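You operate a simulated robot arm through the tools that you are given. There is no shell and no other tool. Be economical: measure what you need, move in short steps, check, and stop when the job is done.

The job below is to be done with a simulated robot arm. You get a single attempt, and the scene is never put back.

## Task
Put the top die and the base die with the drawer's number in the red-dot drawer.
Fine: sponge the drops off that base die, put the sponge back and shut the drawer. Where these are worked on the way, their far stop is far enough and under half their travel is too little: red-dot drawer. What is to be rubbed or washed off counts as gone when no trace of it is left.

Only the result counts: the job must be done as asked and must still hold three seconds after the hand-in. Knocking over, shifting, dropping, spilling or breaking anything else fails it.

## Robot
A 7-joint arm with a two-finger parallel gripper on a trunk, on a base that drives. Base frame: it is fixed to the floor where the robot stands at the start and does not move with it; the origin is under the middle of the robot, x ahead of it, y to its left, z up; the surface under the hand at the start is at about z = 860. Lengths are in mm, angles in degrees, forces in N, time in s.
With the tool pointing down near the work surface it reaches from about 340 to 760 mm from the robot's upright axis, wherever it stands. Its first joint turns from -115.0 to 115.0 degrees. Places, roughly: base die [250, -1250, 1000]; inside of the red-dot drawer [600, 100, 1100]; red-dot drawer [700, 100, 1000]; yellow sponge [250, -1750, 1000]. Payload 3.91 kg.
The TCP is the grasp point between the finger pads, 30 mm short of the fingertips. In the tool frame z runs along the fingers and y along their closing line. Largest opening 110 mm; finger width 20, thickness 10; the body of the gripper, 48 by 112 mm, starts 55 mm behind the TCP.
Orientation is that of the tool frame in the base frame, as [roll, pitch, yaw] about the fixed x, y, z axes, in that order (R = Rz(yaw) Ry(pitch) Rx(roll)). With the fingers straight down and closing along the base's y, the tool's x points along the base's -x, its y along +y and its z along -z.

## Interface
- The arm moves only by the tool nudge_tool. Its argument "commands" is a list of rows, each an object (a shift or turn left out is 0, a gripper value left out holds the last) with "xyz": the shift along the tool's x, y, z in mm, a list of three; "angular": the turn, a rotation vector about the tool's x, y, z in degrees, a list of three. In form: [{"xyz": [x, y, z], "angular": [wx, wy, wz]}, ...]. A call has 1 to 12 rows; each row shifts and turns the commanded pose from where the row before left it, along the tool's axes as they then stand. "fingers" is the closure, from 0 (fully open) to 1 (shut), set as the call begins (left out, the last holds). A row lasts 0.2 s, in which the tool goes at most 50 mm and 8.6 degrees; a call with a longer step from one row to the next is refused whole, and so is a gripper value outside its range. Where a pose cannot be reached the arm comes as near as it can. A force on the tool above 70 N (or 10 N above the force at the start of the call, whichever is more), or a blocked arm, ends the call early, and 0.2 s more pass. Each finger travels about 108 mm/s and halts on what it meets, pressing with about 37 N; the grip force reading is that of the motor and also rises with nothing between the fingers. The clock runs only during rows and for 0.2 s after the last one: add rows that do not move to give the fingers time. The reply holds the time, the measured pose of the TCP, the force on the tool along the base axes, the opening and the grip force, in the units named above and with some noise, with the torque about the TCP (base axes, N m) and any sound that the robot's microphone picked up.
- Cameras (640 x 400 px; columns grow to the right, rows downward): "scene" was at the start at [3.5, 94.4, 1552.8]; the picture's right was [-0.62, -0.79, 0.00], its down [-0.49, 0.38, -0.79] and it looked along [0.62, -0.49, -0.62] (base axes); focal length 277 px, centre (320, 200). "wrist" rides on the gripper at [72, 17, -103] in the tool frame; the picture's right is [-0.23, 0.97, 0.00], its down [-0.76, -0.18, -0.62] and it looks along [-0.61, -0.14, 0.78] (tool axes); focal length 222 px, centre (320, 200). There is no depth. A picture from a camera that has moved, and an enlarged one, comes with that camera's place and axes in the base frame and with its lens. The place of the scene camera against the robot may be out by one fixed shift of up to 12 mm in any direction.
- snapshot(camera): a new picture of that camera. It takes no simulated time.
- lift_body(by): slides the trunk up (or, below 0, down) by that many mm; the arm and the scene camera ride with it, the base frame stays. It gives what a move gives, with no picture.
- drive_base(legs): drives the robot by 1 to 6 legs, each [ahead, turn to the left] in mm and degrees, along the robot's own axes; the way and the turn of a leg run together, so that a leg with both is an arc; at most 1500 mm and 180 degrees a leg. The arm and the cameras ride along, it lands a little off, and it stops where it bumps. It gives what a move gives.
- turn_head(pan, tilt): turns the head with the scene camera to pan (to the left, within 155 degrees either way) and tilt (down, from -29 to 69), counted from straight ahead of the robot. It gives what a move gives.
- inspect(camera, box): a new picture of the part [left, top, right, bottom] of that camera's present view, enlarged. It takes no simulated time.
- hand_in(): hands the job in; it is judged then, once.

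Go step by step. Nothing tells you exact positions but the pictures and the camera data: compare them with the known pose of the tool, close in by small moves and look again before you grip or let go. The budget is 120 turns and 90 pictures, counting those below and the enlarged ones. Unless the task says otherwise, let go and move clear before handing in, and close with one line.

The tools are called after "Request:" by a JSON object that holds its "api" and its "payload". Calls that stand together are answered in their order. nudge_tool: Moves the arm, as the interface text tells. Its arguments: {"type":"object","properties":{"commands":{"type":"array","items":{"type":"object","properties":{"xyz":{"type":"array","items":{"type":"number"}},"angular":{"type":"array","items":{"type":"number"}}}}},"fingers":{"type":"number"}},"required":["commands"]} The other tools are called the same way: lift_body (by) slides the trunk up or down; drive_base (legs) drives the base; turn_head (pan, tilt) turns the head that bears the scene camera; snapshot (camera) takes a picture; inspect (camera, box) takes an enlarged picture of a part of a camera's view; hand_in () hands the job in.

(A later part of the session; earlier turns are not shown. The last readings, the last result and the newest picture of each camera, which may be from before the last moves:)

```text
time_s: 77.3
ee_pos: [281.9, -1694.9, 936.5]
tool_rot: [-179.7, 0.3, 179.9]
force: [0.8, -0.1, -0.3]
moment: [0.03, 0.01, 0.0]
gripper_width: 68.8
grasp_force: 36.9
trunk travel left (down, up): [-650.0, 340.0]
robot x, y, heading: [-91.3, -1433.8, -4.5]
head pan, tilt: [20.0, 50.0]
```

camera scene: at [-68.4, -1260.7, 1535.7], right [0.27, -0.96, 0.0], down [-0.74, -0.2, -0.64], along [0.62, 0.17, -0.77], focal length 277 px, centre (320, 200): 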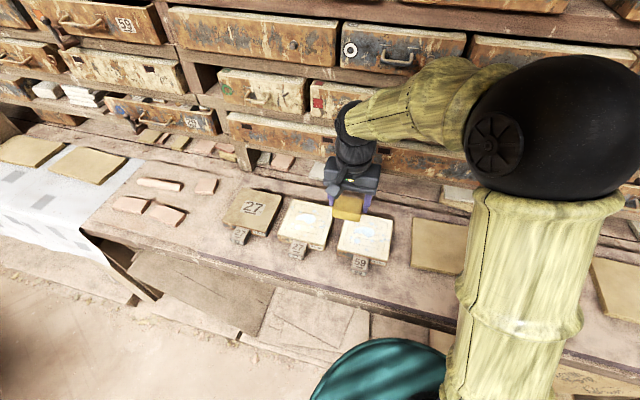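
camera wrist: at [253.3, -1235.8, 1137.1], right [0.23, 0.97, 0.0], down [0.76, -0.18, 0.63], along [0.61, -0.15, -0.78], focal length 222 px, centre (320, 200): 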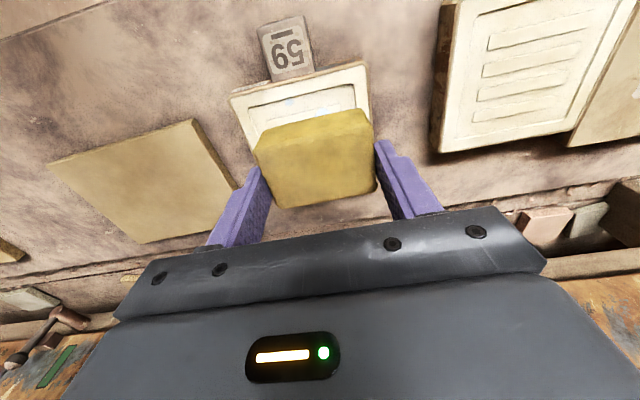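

Sponge is at its old height; a hair lower, then release and rise.

Request:
{"api": "nudge_tool", "payload": {"commands": [{"xyz": [0, 0, 0.7]}, {"xyz": [0, 0, 0.5]}, {"xyz": [0, 0, 0]}]}}

Request:
{"api": "nudge_tool", "payload": {"commands": [{"xyz": [0, 0, 0]}, {"xyz": [0, 0, 0]}, {"xyz": [0, 0, -20]}, {"xyz": [0, 0, -40]}, {"xyz": [0, 0, -40]}, {"xyz": [0, 0, -40]}, {"xyz": [0, 0, 0]}], "fingers": 0}}

Request:
{"api": "snapshot", "payload": {"camera": "wrist"}}

```text
time_s: 78.1
ee_pos: [281.4, -1695.1, 936.7]
tool_rot: [-179.7, 0.4, 179.8]
force: [0.1, 0.1, 0.9]
moment: [0.01, -0.02, -0.03]
gripper_width: 68.6
grasp_force: 37.1
trunk travel left (down, up): [-650.0, 340.0]
robot x, y, heading: [-92.1, -1435.6, -4.5]
head pan, tilt: [20.0, 50.0]
```

```text
time_s: 79.7
ee_pos: [279.5, -1695.6, 1077.2]
tool_rot: [-179.6, 0.4, 179.9]
force: [0.1, 0.3, -0.3]
moment: [0.01, -0.03, -0.02]
gripper_width: 109.9
grasp_force: 0.0
trunk travel left (down, up): [-650.0, 340.0]
robot x, y, heading: [-90.7, -1435.6, -4.4]
head pan, tilt: [20.0, 50.0]
```

```text
54 pictures are left
camera wrist: at [206.6, -1677.8, 1179.5], right [0.23, 0.97, 0.0], down [0.76, -0.18, 0.63], along [0.61, -0.15, -0.78], focal length 222 px, centre (320, 200)
```

wrist: 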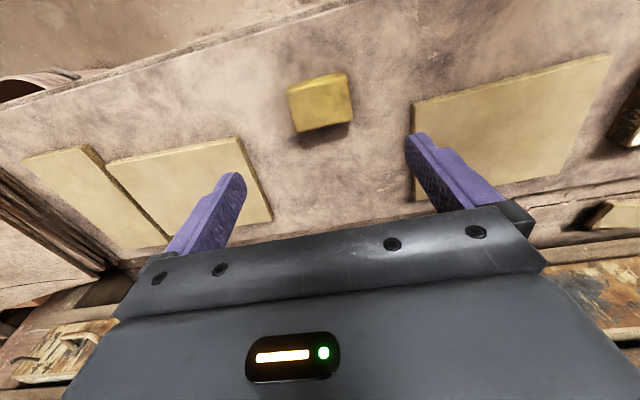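

Sponge is back in place. Now I'll tuck the arm and drive to the red-dot drawer.

Request:
{"api": "nudge_tool", "payload": {"commands": [{"xyz": [0, 36, -27]}, {"xyz": [0, 36, -27]}, {"xyz": [0, 36, -27]}, {"xyz": [0, 36, -27]}, {"xyz": [0, 36, -27]}, {"xyz": [0, 36, -27]}, {"xyz": [0, 36, -27]}, {"xyz": [0, 36, -27]}, {"xyz": [0, 0, 0]}]}}

Request:
{"api": "drive_base", "payload": {"legs": [[-100, 0], [0, 94.5], [1500, 0], [0, -90]]}}

Request:
{"api": "turn_head", "payload": {"pan": 0, "tilt": 40}}

Request:
{"api": "snapshot", "payload": {"camera": "scene"}}

Request:
{"api": "snapshot", "payload": {"camera": "wrist"}}

```text
time_s: 81.7
ee_pos: [279.3, -1405.4, 1289.9]
tool_rot: [-179.7, 0.3, 180.0]
force: [0.5, 0.3, 0.1]
moment: [-0.01, -0.02, 0.01]
gripper_width: 110.1
grasp_force: 0.1
trunk travel left (down, up): [-650.0, 340.0]
robot x, y, heading: [-89.7, -1433.5, -4.4]
head pan, tilt: [20.0, 50.0]
```

```text
time_s: 102.7
ee_pos: [115.5, 168.3, 1288.6]
tool_rot: [-179.7, 0.4, -171.2]
force: [-0.8, 0.3, -0.3]
moment: [-0.01, 0.0, -0.05]
gripper_width: 110.1
grasp_force: 0.0
trunk travel left (down, up): [-650.0, 340.0]
robot x, y, heading: [-244.8, 84.7, 4.3]
head pan, tilt: [20.0, 50.0]
```

```text
time_s: 103.5
ee_pos: [114.4, 168.4, 1289.5]
tool_rot: [-179.7, 0.4, -171.3]
force: [0.4, -0.5, -0.6]
moment: [0.01, -0.01, 0.01]
gripper_width: 110.2
grasp_force: 0.1
trunk travel left (down, up): [-650.0, 340.0]
robot x, y, heading: [-245.6, 84.1, 4.3]
head pan, tilt: [0.0, 40.0]
```

```text
53 pictures are left
camera scene: at [-236.3, 233.9, 1549.9], right [0.08, -1.0, 0.0], down [-0.64, -0.05, -0.77], along [0.76, 0.06, -0.64], focal length 277 px, centre (320, 200)
```

scene: 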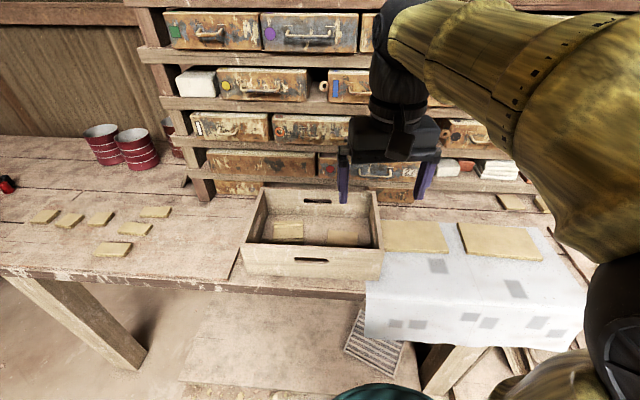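

```text
52 pictures are left
camera wrist: at [40.3, 175.3, 1392.1], right [0.08, 1.0, 0.0], down [0.77, -0.06, 0.63], along [0.63, -0.05, -0.78], focal length 222 px, centre (320, 200)
```

wrist: 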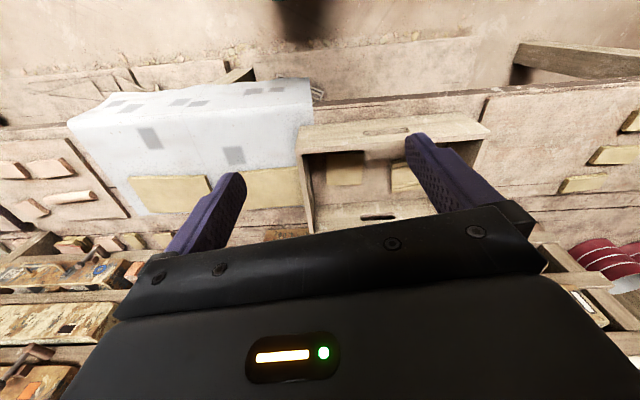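

Request:
{"api": "inspect", "payload": {"camera": "scene", "box": [230, 130, 450, 280]}}

```text
2.67 times, centred on (340, 205) of scene
camera zoom: at [-236.3, 233.9, 1549.9], right [0.08, -1.0, 0.0], down [-0.64, -0.05, -0.77], along [0.76, 0.06, -0.64], focal length 739 px, centre (267, 187)
```

zoom: 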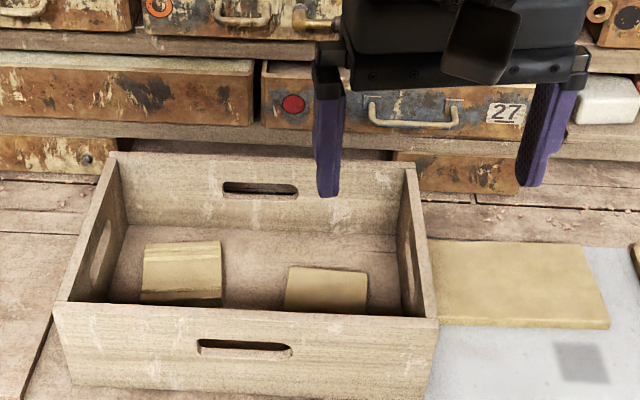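

The handle is at about (485,118,1052), the crate below it. I'll turn the hand to point forward and 25° down, closing vertically, and look.

Request:
{"api": "nudge_tool", "payload": {"commands": [{"angular": [0, 0, -8.12]}, {"angular": [0, 0, -8.12]}, {"angular": [0, 0, -8.12]}, {"angular": [0, 0, -8.12]}, {"angular": [0, 0, -8.12]}, {"angular": [0, 0, -8.12]}, {"angular": [0, 0, -8.12]}, {"angular": [0, 0, -8.12]}, {"angular": [0, 0, -8.12]}, {"angular": [0, 0, -8.12]}, {"angular": [0, 0, 0]}], "fingers": 0.5}}

Request:
{"api": "nudge_tool", "payload": {"commands": [{"angular": [8.125, 0, 0]}, {"angular": [8.125, 0, 0]}, {"angular": [8.125, 0, 0]}, {"angular": [8.125, 0, 0]}, {"angular": [8.125, 0, 0]}, {"angular": [8.125, 0, 0]}, {"angular": [8.125, 0, 0]}, {"angular": [8.125, 0, 0]}, {"angular": [0, 0, 0]}]}}

Request:
{"api": "snapshot", "payload": {"camera": "wrist"}}

Request:
{"api": "snapshot", "payload": {"camera": "scene"}}

```text
time_s: 105.9
ee_pos: [114.5, 168.7, 1289.1]
tool_rot: [-179.6, -0.2, -90.0]
force: [-0.5, 0.5, -0.1]
moment: [-0.02, 0.0, 0.01]
gripper_width: 55.3
grasp_force: 0.0
trunk travel left (down, up): [-650.0, 340.0]
robot x, y, heading: [-248.4, 84.4, 4.5]
head pan, tilt: [0.0, 40.0]
```

```text
time_s: 107.9
ee_pos: [159.4, 222.6, 1246.0]
tool_rot: [-119.9, -0.3, -90.0]
force: [-0.4, -0.1, 0.2]
moment: [0.01, 0.02, 0.0]
gripper_width: 55.0
grasp_force: 0.1
out of reach, approached as far as the arm can: row 4, 5, 6, 7, 8
trunk travel left (down, up): [-650.0, 340.0]
robot x, y, heading: [-245.8, 84.8, 4.3]
head pan, tilt: [0.0, 40.0]
```

```text
50 pictures are left
camera wrist: at [62.9, 150.9, 1283.4], right [-0.49, 0.22, -0.84], down [-0.45, 0.76, 0.46], along [0.75, 0.61, -0.27], focal length 222 px, centre (320, 200)
```

wrist: 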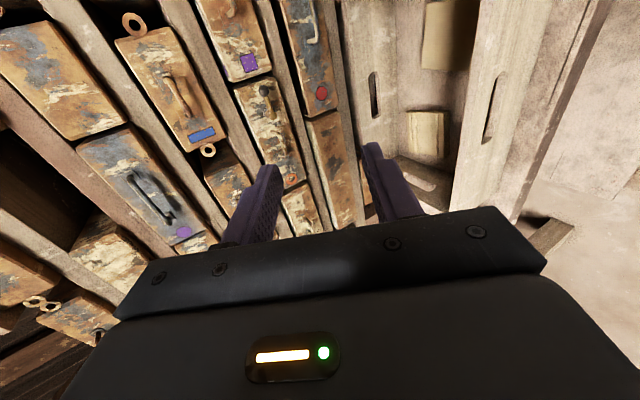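

```text
49 pictures are left
camera scene: at [-236.4, 233.7, 1550.0], right [0.08, -1.0, 0.0], down [-0.64, -0.05, -0.77], along [0.76, 0.06, -0.64], focal length 277 px, centre (320, 200)
```

scene: 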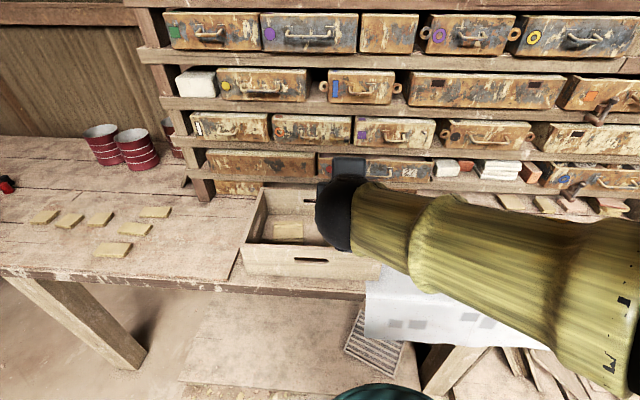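

The hand now points forward and down at the drawer wall. I'll advance to a spot about 80 mm short of the handle.

Request:
{"api": "nudge_tool", "payload": {"commands": [{"xyz": [7, 6.4, 39]}, {"xyz": [7, 6.4, 39]}, {"xyz": [7, 6.4, 39]}, {"xyz": [7, 6.4, 39]}, {"xyz": [7, 6.4, 39]}, {"xyz": [7, 6.4, 39]}, {"xyz": [7, 6.4, 39]}, {"xyz": [7, 6.4, 39]}, {"xyz": [7, 6.4, 39]}, {"xyz": [0, 0, 0]}, {"xyz": [0, 0, 0]}]}}

Request:
{"api": "snapshot", "payload": {"camera": "wrist"}}

Request:
{"api": "inspect", "payload": {"camera": "scene", "box": [230, 130, 450, 280]}}

```text
time_s: 110.3
ee_pos: [435.1, 156.1, 1022.7]
tool_rot: [-120.1, -0.2, -90.1]
force: [-0.4, 0.1, 0.8]
moment: [-0.02, 0.03, 0.01]
gripper_width: 54.8
grasp_force: 0.1
trunk travel left (down, up): [-650.0, 340.0]
robot x, y, heading: [-246.4, 85.5, 4.1]
head pan, tilt: [0.0, 40.0]
```

```text
48 pictures are left
camera wrist: at [337.2, 83.9, 1059.9], right [-0.49, 0.22, -0.84], down [-0.45, 0.76, 0.46], along [0.75, 0.6, -0.27], focal length 222 px, centre (320, 200)
```

wrist: 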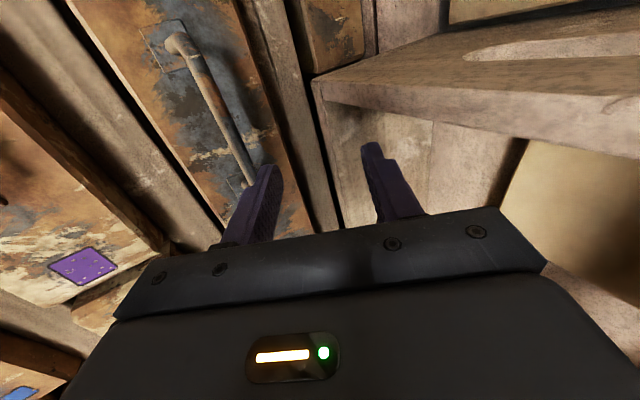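

```text
2.67 times, centred on (340, 205) of scene
camera zoom: at [-236.3, 233.9, 1549.9], right [0.08, -1.0, 0.0], down [-0.64, -0.05, -0.77], along [0.76, 0.06, -0.64], focal length 739 px, centre (267, 187)
```

zoom: 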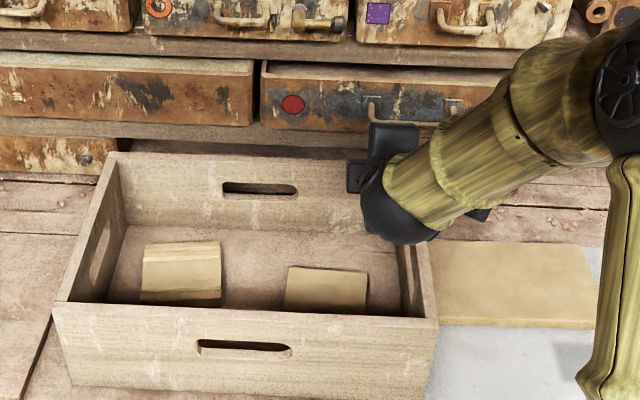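

Handle bar runs y≈75–158 at z≈1056. I'll back out up and right to line up with it.

Request:
{"api": "nudge_tool", "payload": {"commands": [{"xyz": [0, -20, -22]}, {"xyz": [16, -17, -11]}, {"xyz": [16, -16, -11]}, {"xyz": [16, 0, 0]}, {"xyz": [0, 0, 0]}]}}

Request:
{"api": "snapshot", "payload": {"camera": "wrist"}}

Request:
{"api": "inspect", "payload": {"camera": "scene", "box": [290, 130, 450, 230]}}

```text
time_s: 111.5
ee_pos: [424.3, 110.6, 1088.7]
tool_rot: [-120.1, -0.3, -90.0]
force: [0.3, 0.1, 0.0]
moment: [-0.01, -0.01, -0.03]
gripper_width: 54.9
grasp_force: 0.0
trunk travel left (down, up): [-650.0, 340.0]
robot x, y, heading: [-245.0, 89.3, 4.4]
head pan, tilt: [0.0, 40.0]
```

```text
46 pictures are left
camera wrist: at [326.8, 38.3, 1127.1], right [-0.49, 0.22, -0.84], down [-0.45, 0.76, 0.46], along [0.75, 0.61, -0.27], focal length 222 px, centre (320, 200)
```

wrist: 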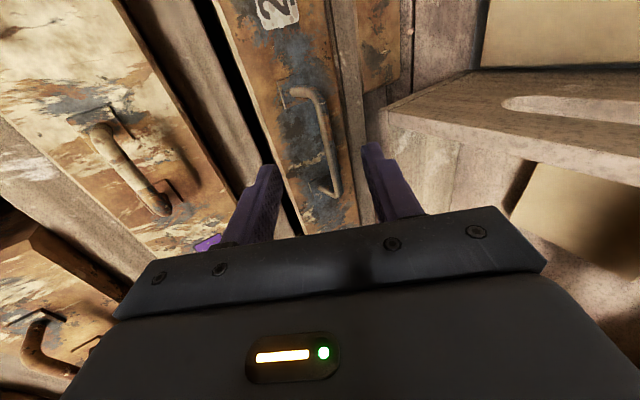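

```text
4.00 times, centred on (370, 180) of scene
camera zoom: at [-236.1, 233.8, 1549.9], right [0.08, -1.0, 0.0], down [-0.64, -0.05, -0.77], along [0.76, 0.06, -0.64], focal length 1109 px, centre (120, 280)
```

zoom: 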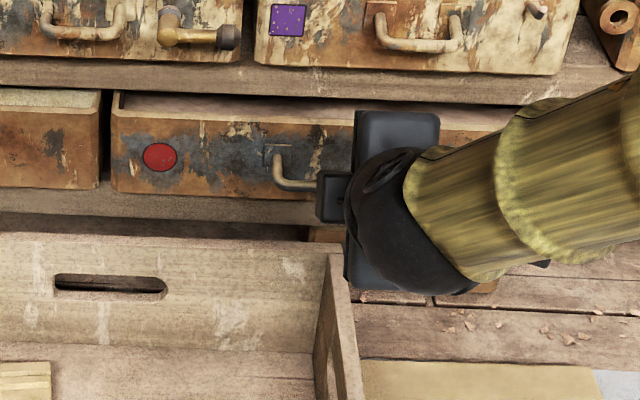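

Everything agrees on the bar at (484, 75–165, 1053). I'll narrow the fingers and advance 58 mm along the tool axis.

Request:
{"api": "nudge_tool", "payload": {"commands": [{"xyz": [0, 0, 0]}, {"xyz": [0, 1, 20]}, {"xyz": [0, 0, 20]}, {"xyz": [0, 0, 10]}, {"xyz": [0, 0, 8]}, {"xyz": [0, 0, 0]}], "fingers": 0.66}}

Request:
{"api": "snapshot", "payload": {"camera": "wrist"}}

```text
time_s: 112.9
ee_pos: [472.4, 109.9, 1060.1]
tool_rot: [-119.9, -0.2, -90.1]
force: [-17.4, -1.9, 6.4]
moment: [0.0, -0.42, -0.08]
gripper_width: 35.7
grasp_force: 0.1
trunk travel left (down, up): [-650.0, 340.0]
robot x, y, heading: [-245.5, 83.6, 4.3]
head pan, tilt: [0.0, 40.0]
```

```text
44 pictures are left
camera wrist: at [373.9, 38.0, 1097.9], right [-0.48, 0.22, -0.85], down [-0.45, 0.76, 0.46], along [0.75, 0.6, -0.27], focal length 222 px, centre (320, 200)
```

wrist: 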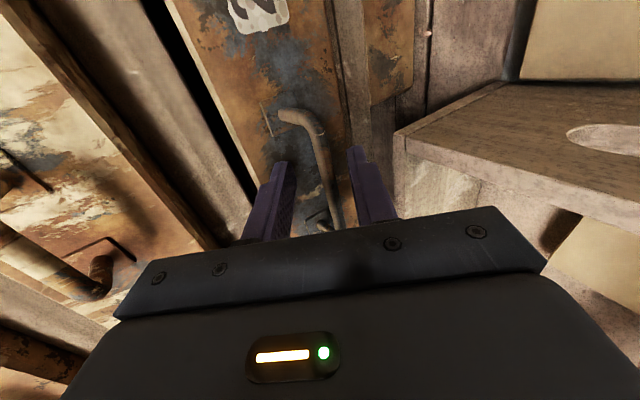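

The bar lies between the fingers, tips just touching the drawer face. Back off 2 mm and close.

Request:
{"api": "nudge_tool", "payload": {"commands": [{"xyz": [0, 0, -2]}, {"xyz": [0, 0, 0]}, {"xyz": [0, 0, 0]}, {"xyz": [0, 0, 0]}], "fingers": 1}}

```text
time_s: 113.9
ee_pos: [473.5, 111.2, 1055.3]
tool_rot: [-120.6, 0.0, -90.0]
force: [-12.9, -0.9, -33.7]
moment: [0.42, 0.34, 0.31]
gripper_width: 8.7
grasp_force: 44.5
trunk travel left (down, up): [-650.0, 340.0]
robot x, y, heading: [-248.7, 80.8, 4.5]
head pan, tilt: [0.0, 40.0]
```

Bar gripped. Relieve the vertical strain and pull the drawer out along −x.

Request:
{"api": "nudge_tool", "payload": {"commands": [{"xyz": [0, 3.5, 2]}, {"xyz": [0, 10, -17.3]}, {"xyz": [0, 10, -17.3]}, {"xyz": [0, 10, -17.3]}, {"xyz": [0, 10, -17.3]}, {"xyz": [0, 10, -17.3]}, {"xyz": [0, 0, 0]}]}}

Request:
{"api": "snapshot", "payload": {"camera": "wrist"}}

```text
time_s: 115.5
ee_pos: [372.4, 110.6, 1055.0]
tool_rot: [-120.0, -0.2, -90.1]
force: [8.7, -3.6, -3.7]
moment: [-0.44, 0.01, -1.0]
gripper_width: 8.8
grasp_force: 44.4
trunk travel left (down, up): [-650.0, 340.0]
robot x, y, heading: [-246.5, 83.8, 4.2]
head pan, tilt: [0.0, 40.0]
```

```text
43 pictures are left
camera wrist: at [274.8, 38.7, 1092.8], right [-0.49, 0.23, -0.84], down [-0.45, 0.76, 0.46], along [0.75, 0.6, -0.27], focal length 222 px, centre (320, 200)
```

wrist: 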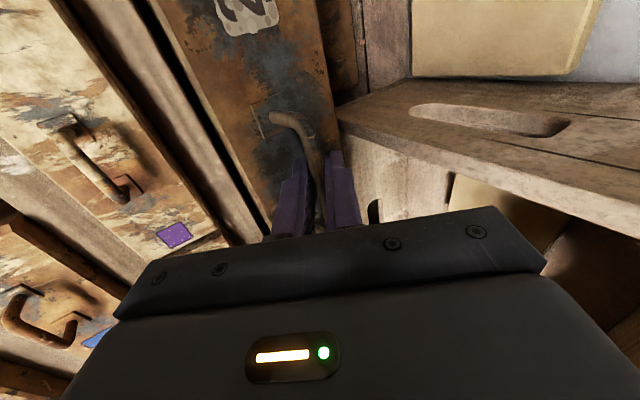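

Drawer is moving, 100 mm so far. I'll pull on towards the far stop.

Request:
{"api": "nudge_tool", "payload": {"commands": [{"xyz": [0, 10, -17.3]}, {"xyz": [0, 10, -17.3]}, {"xyz": [0, 10, -17.3]}, {"xyz": [0, 10, -17.3]}, {"xyz": [0, 10, -17.3]}, {"xyz": [0, 0, 0]}]}}

Request:
{"api": "inspect", "payload": {"camera": "scene", "box": [230, 120, 450, 280]}}

```text
time_s: 116.9
ee_pos: [274.5, 110.6, 1054.8]
tool_rot: [-120.1, 0.0, -90.2]
force: [7.7, -6.2, -2.2]
moment: [-0.46, -0.02, -1.01]
gripper_width: 8.6
grasp_force: 45.3
trunk travel left (down, up): [-650.0, 340.0]
robot x, y, heading: [-244.9, 85.9, 4.4]
head pan, tilt: [0.0, 40.0]
```

```text
2.50 times, centred on (340, 200) of scene
camera zoom: at [-234.5, 232.8, 1550.0], right [0.08, -1.0, 0.0], down [-0.64, -0.05, -0.77], along [0.76, 0.06, -0.64], focal length 693 px, centre (270, 200)
```

zoom: 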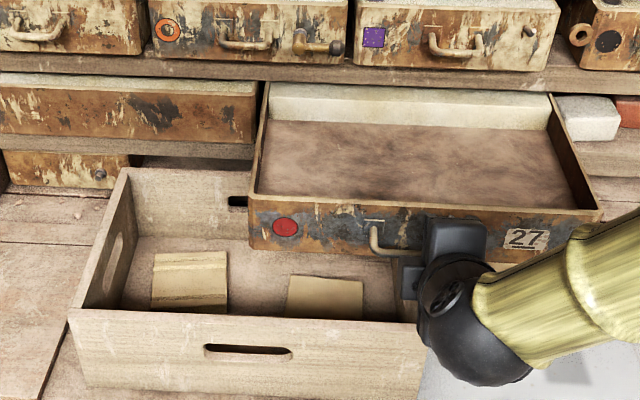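

Request:
{"api": "nudge_tool", "payload": {"commands": [{"xyz": [0, 10, -17.3]}, {"xyz": [0, 10, -17.3]}, {"xyz": [0, 10, -17.3]}, {"xyz": [0, 0, 0]}]}}

Request:
{"api": "inspect", "payload": {"camera": "scene", "box": [230, 120, 450, 280]}}

```text
time_s: 117.9
ee_pos: [256.1, 111.6, 1057.9]
tool_rot: [-120.9, 0.1, -90.1]
force: [10.0, -9.0, -53.0]
moment: [-0.24, 0.53, -0.38]
gripper_width: 8.5
grasp_force: 44.9
out of reach, approached as far as the arm can: row 1, 2, 3
trunk travel left (down, up): [-650.0, 340.0]
robot x, y, heading: [-244.5, 81.9, 4.5]
head pan, tilt: [0.0, 40.0]
```

```text
2.50 times, centred on (340, 200) of scene
camera zoom: at [-229.5, 232.5, 1549.4], right [0.08, -1.0, 0.0], down [-0.64, -0.05, -0.76], along [0.76, 0.06, -0.65], focal length 693 px, centre (270, 200)
```

zoom: 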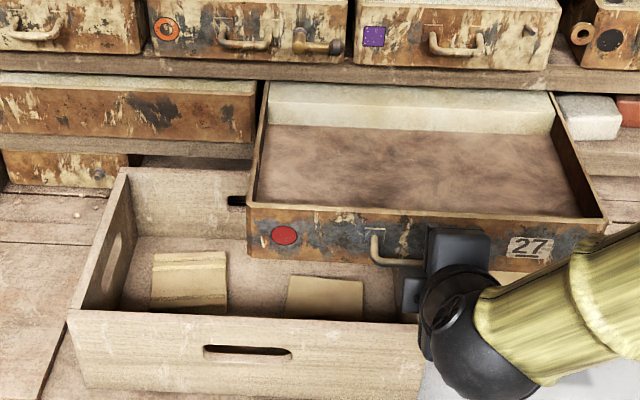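

The arm is at its near limit but the drawer is open ~220 mm with its whole floor in view. I'll loosen the grip and back off with the base.

Request:
{"api": "nudge_tool", "payload": {"commands": [{"xyz": [0, 0, 0]}, {"xyz": [0, 0, 0]}, {"xyz": [0, 0, 0]}], "fingers": 0.62}}

Request:
{"api": "drive_base", "payload": {"legs": [[-90, 0]]}}

Request:
{"api": "snapshot", "payload": {"camera": "scene"}}

```text
time_s: 118.7
ee_pos: [255.3, 113.4, 1064.6]
tool_rot: [-120.1, -0.2, -90.1]
force: [0.7, -0.3, 0.3]
moment: [0.01, 0.0, 0.02]
gripper_width: 41.8
grasp_force: 0.1
trunk travel left (down, up): [-650.0, 340.0]
robot x, y, heading: [-245.6, 84.8, 4.2]
head pan, tilt: [0.0, 40.0]
```

```text
time_s: 119.9
ee_pos: [164.7, 106.7, 1065.9]
tool_rot: [-120.0, -0.2, -90.1]
force: [0.7, -0.1, -0.4]
moment: [0.0, -0.01, -0.03]
gripper_width: 41.6
grasp_force: 0.0
trunk travel left (down, up): [-650.0, 340.0]
robot x, y, heading: [-335.4, 76.1, 4.3]
head pan, tilt: [0.0, 40.0]
```

```text
40 pictures are left
camera scene: at [-327.1, 227.0, 1550.0], right [0.08, -1.0, 0.0], down [-0.64, -0.05, -0.77], along [0.76, 0.06, -0.64], focal length 277 px, centre (320, 200)
```

scene: 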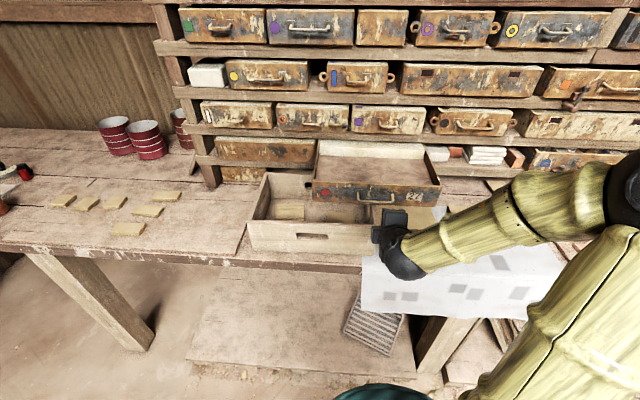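

Drawer is open to about x=300. Now I'll set the hand pointing down again (closing along y), raise it, and drive to the dies.

Request:
{"api": "nudge_tool", "payload": {"commands": [{"xyz": [0, -30, -20]}, {"xyz": [0, -30, -20]}, {"angular": [-8.57, 0, 0]}, {"angular": [-8.57, 0, 0]}, {"angular": [-8.57, 0, 0]}, {"angular": [-8.57, 0, 0]}, {"angular": [-8.57, 0, 0]}, {"angular": [-8.57, 0, 0]}, {"angular": [-8.57, 0, 0]}, {"xyz": [0, 0, -45]}, {"xyz": [0, 0, -45]}, {"xyz": [0, 0, 0]}], "fingers": 0}}

Request:
{"api": "nudge_tool", "payload": {"commands": [{"angular": [0, 0, 8.2]}, {"angular": [0, 0, 8.2]}, {"angular": [0, 0, 8.2]}, {"angular": [0, 0, 8.2]}, {"angular": [0, 0, 8.2]}, {"angular": [0, 0, 8.2]}, {"angular": [0, 0, 8.2]}, {"angular": [0, 0, 8.2]}, {"angular": [0, 0, 8.2]}, {"angular": [0, 0, 8.2]}, {"angular": [0, 0, 8]}, {"xyz": [0, 0, 0]}]}}

Request:
{"api": "drive_base", "payload": {"legs": [[140, 0], [0, -94.3], [1080, 0], [0, 90]]}}

Request:
{"api": "turn_head", "payload": {"pan": 0, "tilt": 55}}

Request:
{"api": "snapshot", "payload": {"camera": "scene"}}

Request:
{"api": "snapshot", "payload": {"camera": "wrist"}}

```text
time_s: 122.5
ee_pos: [158.8, 108.6, 1227.3]
tool_rot: [179.9, -0.1, -90.2]
force: [-0.4, -0.1, 0.4]
moment: [0.01, -0.01, 0.02]
gripper_width: 109.8
grasp_force: 0.0
trunk travel left (down, up): [-650.0, 340.0]
robot x, y, heading: [-337.6, 80.0, 4.2]
head pan, tilt: [0.0, 40.0]
```

```text
time_s: 125.1
ee_pos: [160.6, 107.8, 1226.0]
tool_rot: [-179.8, 0.0, 179.8]
force: [0.6, -0.7, -1.2]
moment: [0.02, 0.0, -0.01]
gripper_width: 109.9
grasp_force: 0.1
trunk travel left (down, up): [-650.0, 340.0]
robot x, y, heading: [-336.6, 76.5, 4.3]
head pan, tilt: [0.0, 40.0]
```

```text
time_s: 143.9
ee_pos: [319.5, -979.2, 1227.1]
tool_rot: [-179.9, 0.0, 177.4]
force: [-0.2, -0.3, 1.0]
moment: [0.0, 0.02, 0.02]
gripper_width: 110.2
grasp_force: 0.1
trunk travel left (down, up): [-650.0, 340.0]
robot x, y, heading: [-178.1, -986.0, 2.0]
head pan, tilt: [0.0, 40.0]
```

```text
time_s: 144.7
ee_pos: [319.1, -977.9, 1225.3]
tool_rot: [-179.8, 0.0, 177.5]
force: [-0.2, 0.1, 0.1]
moment: [0.02, 0.01, -0.04]
gripper_width: 109.8
grasp_force: 0.0
trunk travel left (down, up): [-650.0, 340.0]
robot x, y, heading: [-177.2, -986.1, 1.8]
head pan, tilt: [0.0, 55.0]
```

```text
39 pictures are left
camera scene: at [-173.2, -838.5, 1529.3], right [0.03, -1.0, 0.0], down [-0.82, -0.03, -0.57], along [0.57, 0.02, -0.82], focal length 277 px, centre (320, 200)
```

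scene: 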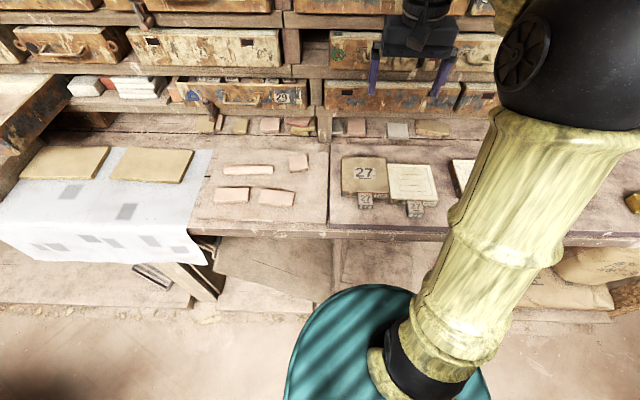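

```text
38 pictures are left
camera wrist: at [248.2, -957.9, 1329.7], right [0.27, 0.96, 0.0], down [0.75, -0.21, 0.62], along [0.6, -0.17, -0.78], focal length 222 px, centre (320, 200)
```

wrist: 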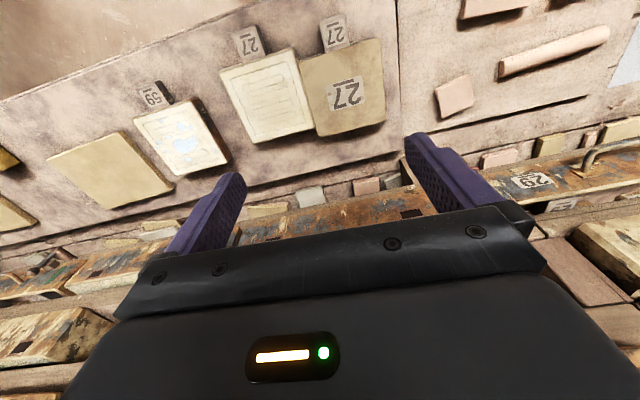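

Request:
{"api": "inspect", "payload": {"camera": "scene", "box": [335, 150, 447, 220]}}

Request:
{"api": "inspect", "payload": {"camera": "wrist", "box": [210, 5, 402, 125]}}

```text
5.71 times, centred on (391, 185) of scene
camera zoom: at [-173.2, -838.5, 1529.3], right [0.03, -1.0, 0.0], down [-0.82, -0.03, -0.57], along [0.57, 0.02, -0.82], focal length 1584 px, centre (-86, 286)
```

zoom: 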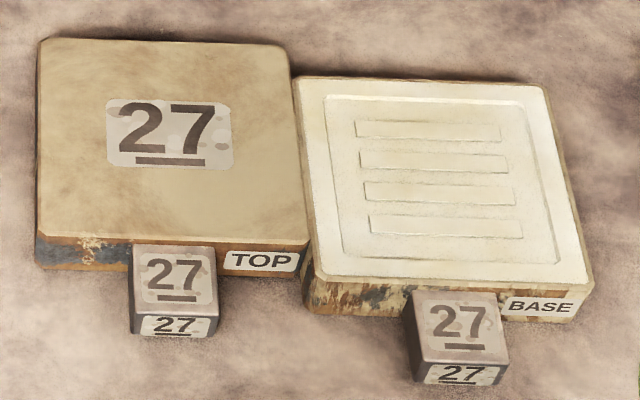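

```text
3.33 times, centred on (306, 65) of wrist
camera zoom: at [248.2, -957.9, 1329.7], right [0.27, 0.96, 0.0], down [0.75, -0.21, 0.62], along [0.6, -0.17, -0.78], focal length 740 px, centre (367, 650)
```

zoom: 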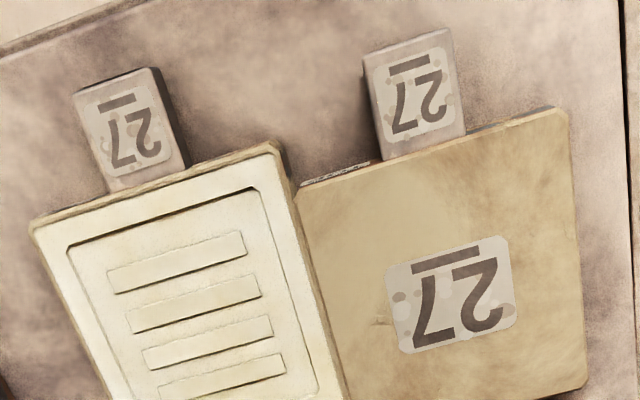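

TOP tab: x 248–285, y −961 to −921, about 20 mm tall. I'll line up over it and descend to just above.

Request:
{"api": "nudge_tool", "payload": {"commands": [{"angular": [0, 0, -2.4]}, {"xyz": [24, 18, 20]}, {"xyz": [23, 19, 30]}, {"xyz": [0, 0, 45]}, {"xyz": [0, 0, 45]}, {"xyz": [0, 0, 45]}, {"xyz": [0, 0, 45]}, {"xyz": [0, 0, 30]}, {"xyz": [0, 0, 0]}]}}

Request:
{"api": "snapshot", "payload": {"camera": "wrist"}}

Request:
{"api": "inspect", "payload": {"camera": "scene", "box": [335, 140, 447, 220]}}

```text
time_s: 146.7
ee_pos: [273.5, -939.8, 963.7]
tool_rot: [-179.7, 0.0, 179.9]
force: [0.5, -0.2, -0.7]
moment: [-0.01, 0.0, 0.0]
gripper_width: 110.0
grasp_force: 0.1
trunk travel left (down, up): [-650.0, 340.0]
robot x, y, heading: [-174.9, -986.0, 1.9]
head pan, tilt: [0.0, 55.0]
```

```text
35 pictures are left
camera wrist: at [201.5, -923.1, 1067.5], right [0.23, 0.97, 0.0], down [0.76, -0.18, 0.62], along [0.61, -0.15, -0.78], focal length 222 px, centre (320, 200)
```

wrist: 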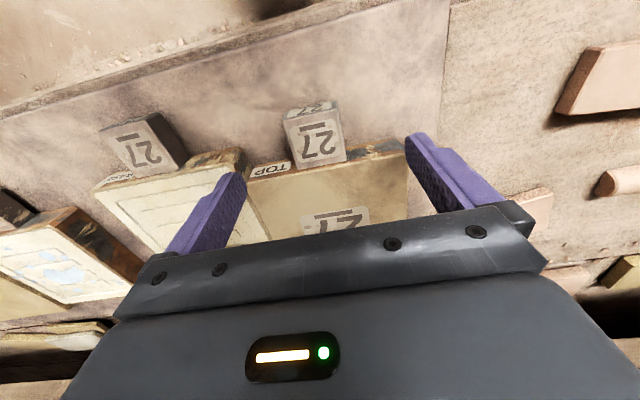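

```text
5.00 times, centred on (391, 180) of scene
camera zoom: at [-173.3, -838.5, 1529.3], right [0.03, -1.0, 0.0], down [-0.82, -0.03, -0.57], along [0.57, 0.02, -0.82], focal length 1386 px, centre (-35, 300)
```

zoom: 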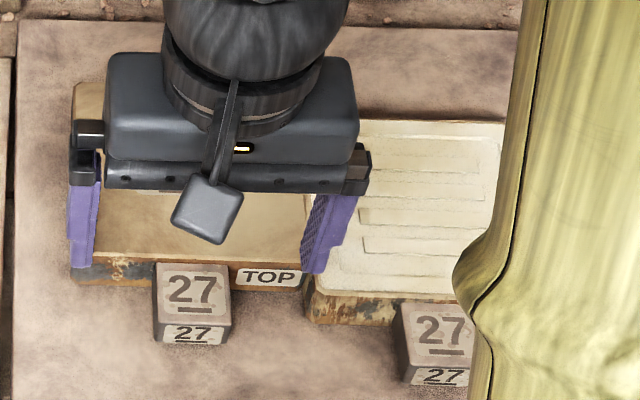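

The fully open fingers would land on the base die's corner, so I'll narrow to about 64 mm, shift 5 mm nearer and descend.

Request:
{"api": "nudge_tool", "payload": {"commands": [{"xyz": [5, -2, 0]}, {"xyz": [0, 0, 0]}, {"xyz": [0, 0, 15]}, {"xyz": [0, 0, 15]}, {"xyz": [0, 0, 0]}], "fingers": 0.42}}

Request:
{"api": "snapshot", "payload": {"camera": "wrist"}}

Request:
{"api": "inspect", "payload": {"camera": "scene", "box": [335, 140, 447, 220]}}

```text
time_s: 147.9
ee_pos: [266.5, -943.9, 935.1]
tool_rot: [-179.8, 0.0, 179.8]
force: [-0.2, 0.5, 0.1]
moment: [-0.03, -0.01, 0.0]
gripper_width: 63.6
grasp_force: 0.0
trunk travel left (down, up): [-650.0, 340.0]
robot x, y, heading: [-174.5, -984.5, 1.9]
head pan, tilt: [0.0, 55.0]
```

```text
33 pictures are left
camera wrist: at [195.2, -926.3, 1038.5], right [0.23, 0.97, 0.0], down [0.76, -0.18, 0.62], along [0.61, -0.15, -0.78], focal length 222 px, centre (320, 200)
```

wrist: 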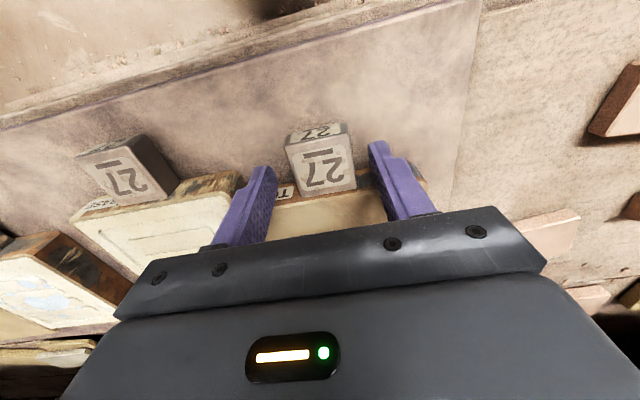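

```text
5.00 times, centred on (391, 180) of scene
camera zoom: at [-173.2, -838.5, 1529.3], right [0.03, -1.0, 0.0], down [-0.82, -0.03, -0.57], along [0.57, 0.02, -0.82], focal length 1386 px, centre (-35, 300)
```

zoom: 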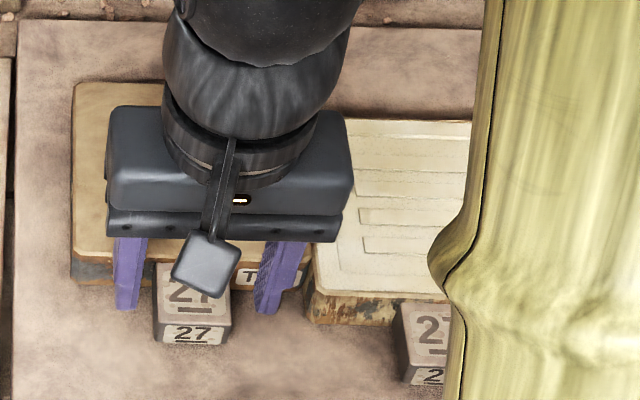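

Fingers straddle the tab well. Lower to just above the bench and close.

Request:
{"api": "nudge_tool", "payload": {"commands": [{"xyz": [0, 0, 6]}, {"xyz": [0, 0, 5]}, {"xyz": [0, 0, 0]}]}}

Request:
{"api": "nudge_tool", "payload": {"commands": [{"xyz": [0, 0, 0]}, {"xyz": [0, 0, 0]}, {"xyz": [0, 0, 0]}], "fingers": 1}}

Request:
{"api": "nudge_tool", "payload": {"commands": [{"xyz": [0, 0, -5]}, {"xyz": [0, 0, -5]}, {"xyz": [0, 0, -5]}, {"xyz": [0, 0, 0]}]}}

Request:
{"api": "inspect", "payload": {"camera": "scene", "box": [335, 140, 447, 220]}}

```text
time_s: 148.7
ee_pos: [268.4, -943.9, 923.8]
tool_rot: [-179.8, 0.0, 179.8]
force: [0.2, -0.5, -0.2]
moment: [-0.02, 0.02, 0.01]
gripper_width: 63.7
grasp_force: 0.0
trunk travel left (down, up): [-650.0, 340.0]
robot x, y, heading: [-173.5, -987.3, 1.5]
head pan, tilt: [0.0, 55.0]
```

```text
time_s: 149.5
ee_pos: [267.7, -943.8, 924.7]
tool_rot: [-179.8, 0.0, 179.9]
force: [-0.2, 2.1, 0.1]
moment: [0.51, 0.0, 0.21]
gripper_width: 39.5
grasp_force: 36.9
trunk travel left (down, up): [-650.0, 340.0]
robot x, y, heading: [-176.2, -985.4, 2.2]
head pan, tilt: [0.0, 55.0]
```

```text
time_s: 150.5
ee_pos: [267.9, -944.8, 940.7]
tool_rot: [-179.8, -0.1, 179.9]
force: [-0.4, 0.1, -6.2]
moment: [-0.04, 0.45, 0.0]
gripper_width: 39.7
grasp_force: 37.0
trunk travel left (down, up): [-650.0, 340.0]
robot x, y, heading: [-178.1, -982.7, 1.6]
head pan, tilt: [0.0, 55.0]
```

```text
5.00 times, centred on (391, 180) of scene
camera zoom: at [-172.6, -838.4, 1529.2], right [0.03, -1.0, 0.0], down [-0.82, -0.03, -0.57], along [0.57, 0.02, -0.82], focal length 1386 px, centre (-35, 300)
```

zoom: 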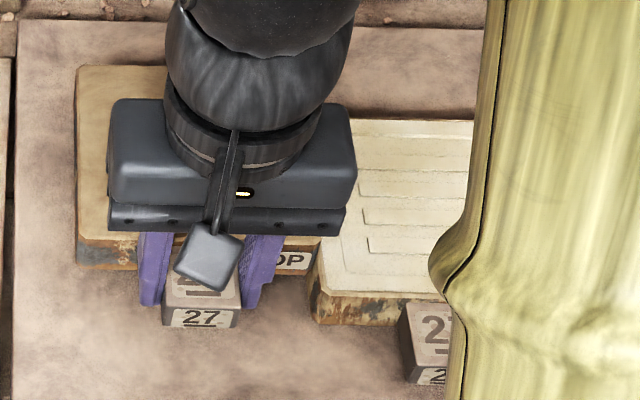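

The TOP die (≈0.63 kg) is held level. I'll raise it gently and drive to the drawer.

Request:
{"api": "nudge_tool", "payload": {"commands": [{"xyz": [0, 0, -15]}, {"xyz": [0, 0, -22]}, {"xyz": [0, 0, -25]}, {"xyz": [0, 0, -25]}, {"xyz": [0, 0, -25]}, {"xyz": [0, 0, -25]}, {"xyz": [0, 0, -25]}, {"xyz": [0, 0, -25]}, {"xyz": [0, 0, -25]}, {"xyz": [0, 0, -20]}, {"xyz": [0, 0, -10]}, {"xyz": [0, 0, 0]}]}}

Request:
{"api": "snapshot", "payload": {"camera": "wrist"}}

```text
time_s: 153.1
ee_pos: [267.7, -945.3, 1183.7]
tool_rot: [-179.7, -0.1, 179.8]
force: [0.1, 0.2, -5.8]
moment: [0.01, 0.47, -0.02]
gripper_width: 40.0
grasp_force: 36.7
trunk travel left (down, up): [-650.0, 340.0]
robot x, y, heading: [-176.4, -988.9, 1.9]
head pan, tilt: [0.0, 55.0]
```

```text
30 pictures are left
camera wrist: at [195.3, -926.8, 1287.2], right [0.23, 0.97, 0.0], down [0.76, -0.18, 0.62], along [0.61, -0.15, -0.78], focal length 222 px, centre (320, 200)
```

wrist: 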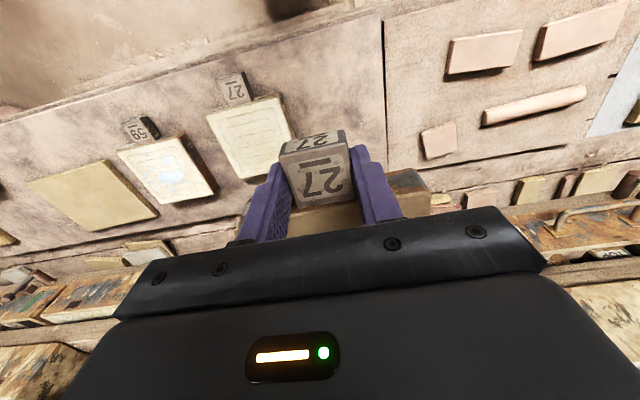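

Request:
{"api": "drive_base", "payload": {"legs": [[-80, 0], [0, 88], [1085, 0], [0, -90]]}}

Request:
{"api": "turn_head", "payload": {"pan": 0, "tilt": 50}}

Request:
{"api": "snapshot", "payload": {"camera": "scene"}}

Request:
{"api": "snapshot", "payload": {"camera": "wrist"}}

```text
time_s: 171.3
ee_pos: [176.4, 165.3, 1183.8]
tool_rot: [-179.9, -0.2, -178.8]
force: [0.0, 0.9, -5.6]
moment: [-0.01, 0.48, 0.0]
gripper_width: 39.9
grasp_force: 37.1
trunk travel left (down, up): [-650.0, 340.0]
robot x, y, heading: [-260.1, 113.9, 3.4]
head pan, tilt: [0.0, 55.0]
```

```text
time_s: 171.9
ee_pos: [177.3, 164.8, 1183.5]
tool_rot: [-179.8, -0.1, -178.8]
force: [0.9, -0.5, -5.1]
moment: [-0.05, 0.49, 0.0]
gripper_width: 39.5
grasp_force: 36.6
trunk travel left (down, up): [-650.0, 340.0]
robot x, y, heading: [-266.7, 111.3, 3.2]
head pan, tilt: [0.0, 50.0]
```

```text
29 pictures are left
camera scene: at [-261.1, 261.6, 1535.7], right [0.06, -1.0, 0.0], down [-0.77, -0.04, -0.64], along [0.64, 0.04, -0.77], focal length 277 px, centre (320, 200)
```

scene: 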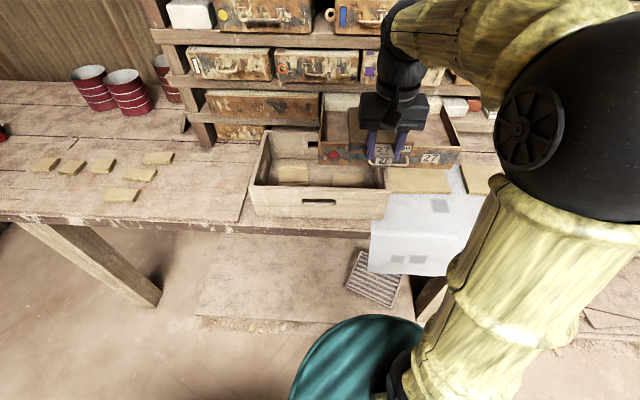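

```text
28 pictures are left
camera wrist: at [104.2, 181.8, 1286.8], right [0.21, 0.98, 0.0], down [0.77, -0.16, 0.62], along [0.61, -0.13, -0.78], focal length 222 px, centre (320, 200)
```

wrist: 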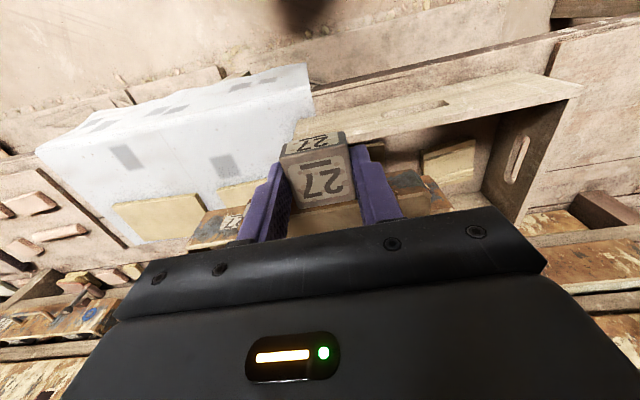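

Request:
{"api": "inspect", "payload": {"camera": "scene", "box": [300, 80, 476, 190]}}

```text
3.64 times, centred on (388, 135) of scene
camera zoom: at [-261.1, 261.6, 1535.7], right [0.06, -1.0, 0.0], down [-0.77, -0.04, -0.64], along [0.64, 0.04, -0.77], focal length 1008 px, centre (73, 436)
```

zoom: 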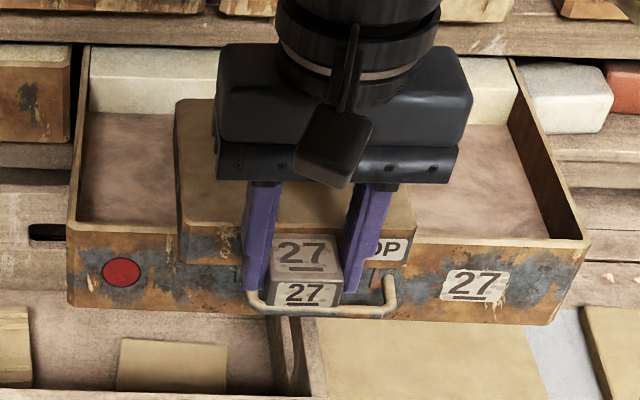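

Drawer inside spans about x 312–527, y −42 to 287, rim z≈1088, floor ≈1030. I'll put the TOP die on the left half: lower to z≈1133 here, move in over the rim.

Request:
{"api": "nudge_tool", "payload": {"commands": [{"angular": [0, 0, 1.2]}, {"xyz": [0, 0, 25]}, {"xyz": [0, 0, 25]}, {"xyz": [-24, 6, 0]}, {"xyz": [-25, 6, 0]}, {"xyz": [-25, 7, 0]}, {"xyz": [-25, 7, 0]}, {"xyz": [-25, 7, 0]}, {"xyz": [-25, 7, 0]}, {"xyz": [-15, 0, 0]}, {"xyz": [-7, 0, 0]}, {"xyz": [0, 0, 0]}]}}

Request:
{"api": "inspect", "payload": {"camera": "scene", "box": [300, 80, 476, 190]}}

Request:
{"api": "snapshot", "payload": {"camera": "wrist"}}

```text
time_s: 174.6
ee_pos: [347.7, 206.3, 1131.8]
tool_rot: [-179.8, -0.1, 180.0]
force: [-0.4, -0.7, -5.9]
moment: [0.02, 0.46, 0.0]
gripper_width: 39.8
grasp_force: 37.0
trunk travel left (down, up): [-650.0, 340.0]
robot x, y, heading: [-267.2, 116.1, 3.1]
head pan, tilt: [0.0, 50.0]
```

```text
3.64 times, centred on (388, 135) of scene
camera zoom: at [-261.0, 261.6, 1535.7], right [0.06, -1.0, 0.0], down [-0.77, -0.04, -0.64], along [0.64, 0.04, -0.77], focal length 1008 px, centre (73, 436)
```

zoom: 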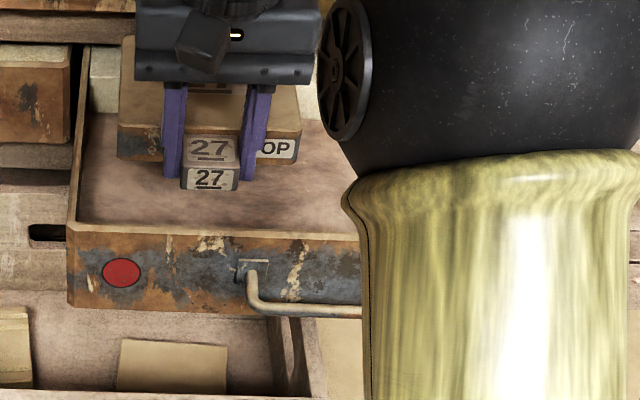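

```text
25 pictures are left
camera wrist: at [276.5, 223.2, 1235.9], right [0.23, 0.97, 0.0], down [0.76, -0.17, 0.62], along [0.61, -0.14, -0.78], focal length 222 px, centre (320, 200)
```

wrist: 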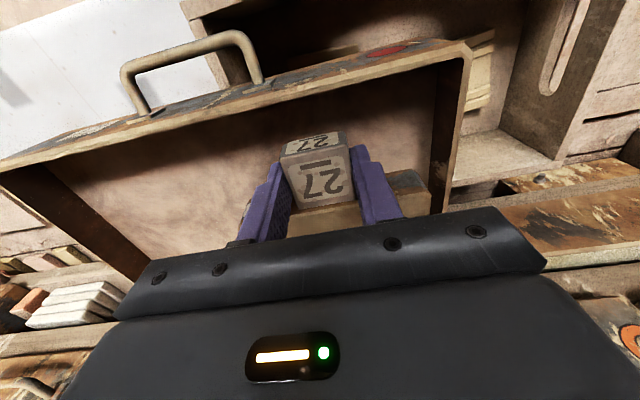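

Well placed. Lowering into the drawer.

Request:
{"api": "nudge_tool", "payload": {"commands": [{"xyz": [0, -3, 15]}, {"xyz": [0, 0, 20]}, {"xyz": [0, 0, 17]}, {"xyz": [0, 0, 0]}]}}

Request:
{"api": "nudge_tool", "payload": {"commands": [{"xyz": [0, 0, 4]}, {"xyz": [0, 0, 4]}, {"xyz": [0, 0, 0]}]}}

```text
time_s: 175.6
ee_pos: [347.4, 204.1, 1084.8]
tool_rot: [-180.0, 0.5, 180.0]
force: [7.9, 0.8, 36.1]
moment: [0.29, -0.45, -0.14]
gripper_width: 39.7
grasp_force: 36.9
trunk travel left (down, up): [-650.0, 340.0]
robot x, y, heading: [-264.6, 114.0, 3.3]
head pan, tilt: [0.0, 50.0]
```

```text
time_s: 176.2
ee_pos: [346.5, 204.7, 1085.5]
tool_rot: [-179.9, 1.4, -180.0]
force: [-11.1, -0.5, 19.8]
moment: [-0.3, 1.02, -0.1]
gripper_width: 39.9
grasp_force: 37.1
trunk travel left (down, up): [-650.0, 340.0]
robot x, y, heading: [-264.6, 111.4, 3.1]
head pan, tilt: [0.0, 50.0]
stopped in row 3: the force on the tool passed its limit at 71 N (the readings are from after the stop); the commanded pose is now the measured one
```

Contact came at z≈1085, earlier than expected. Looking before letting go.

Request:
{"api": "snapshot", "payload": {"camera": "wrist"}}

Request:
{"api": "inspect", "payload": {"camera": "scene", "box": [300, 80, 476, 190]}}

```text
24 pictures are left
camera wrist: at [272.0, 220.8, 1187.2], right [0.23, 0.97, 0.01], down [0.75, -0.18, 0.64], along [0.63, -0.14, -0.77], focal length 222 px, centre (320, 200)
```

wrist: 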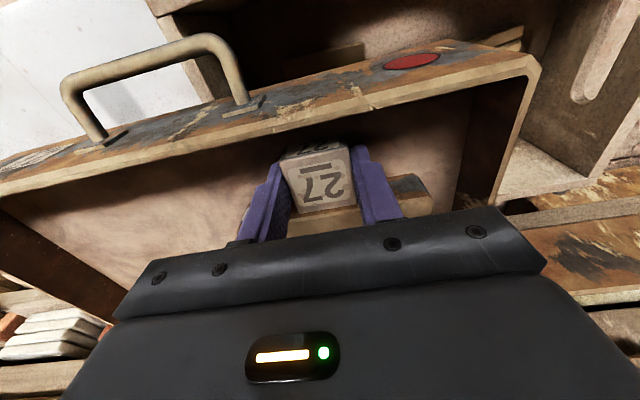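

```text
3.64 times, centred on (388, 135) of scene
camera zoom: at [-266.3, 261.1, 1535.1], right [0.06, -1.0, 0.0], down [-0.76, -0.04, -0.65], along [0.64, 0.04, -0.76], focal length 1008 px, centre (73, 436)
```

zoom: 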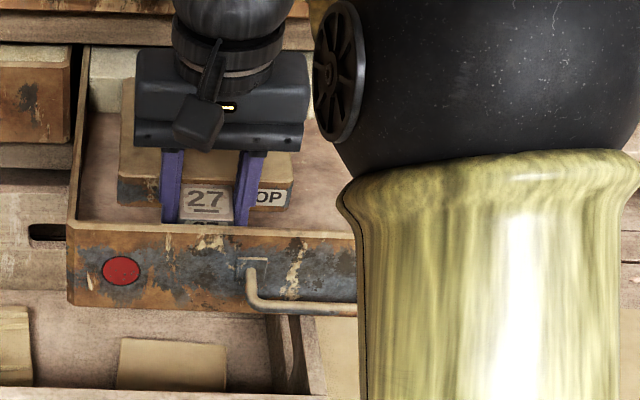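

Request:
{"api": "inspect", "payload": {"camera": "scene", "box": [316, 84, 386, 144]}}

```text
6.67 times, centred on (351, 114) of scene
camera zoom: at [-266.3, 261.1, 1535.1], right [0.06, -1.0, 0.0], down [-0.76, -0.04, -0.65], along [0.64, 0.04, -0.76], focal length 1848 px, centre (113, 773)
```

zoom: 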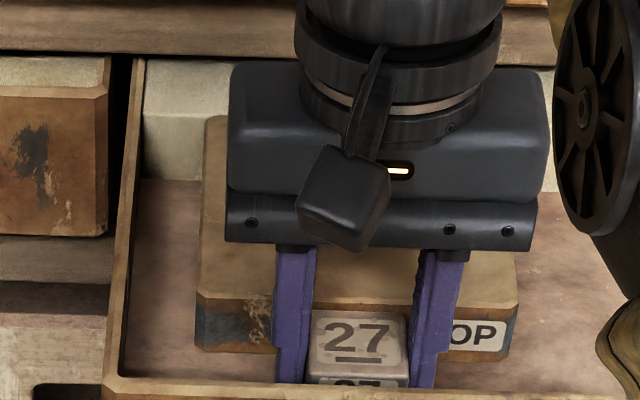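

The die is on the floor (z≈1051) but right up against the pale block at the back. I'll lift slightly, level the hand, shift 8 mm forward and set it down softly.

Request:
{"api": "nudge_tool", "payload": {"commands": [{"xyz": [0, 0, -6]}, {"xyz": [0, 0, -6], "angular": [0, 1.4, 0]}, {"xyz": [8, 0, 0]}, {"xyz": [0, 0, 0]}]}}

Request:
{"api": "nudge_tool", "payload": {"commands": [{"xyz": [0, 0, 4]}, {"xyz": [0, 0, 3]}, {"xyz": [0, 0, 0]}]}}

```text
time_s: 177.2
ee_pos: [343.3, 203.5, 1094.7]
tool_rot: [-180.0, -0.2, -180.0]
force: [0.0, -0.6, -5.2]
moment: [-0.01, 0.51, 0.0]
gripper_width: 39.6
grasp_force: 37.2
trunk travel left (down, up): [-650.0, 340.0]
robot x, y, heading: [-265.8, 108.7, 3.2]
head pan, tilt: [0.0, 50.0]
```

```text
time_s: 178.0
ee_pos: [343.6, 203.3, 1086.2]
tool_rot: [-180.0, -0.1, -180.0]
force: [0.0, 0.3, -5.3]
moment: [0.01, 0.51, -0.03]
gripper_width: 39.5
grasp_force: 37.2
trunk travel left (down, up): [-650.0, 340.0]
robot x, y, heading: [-265.3, 114.8, 3.1]
head pan, tilt: [0.0, 50.0]
```

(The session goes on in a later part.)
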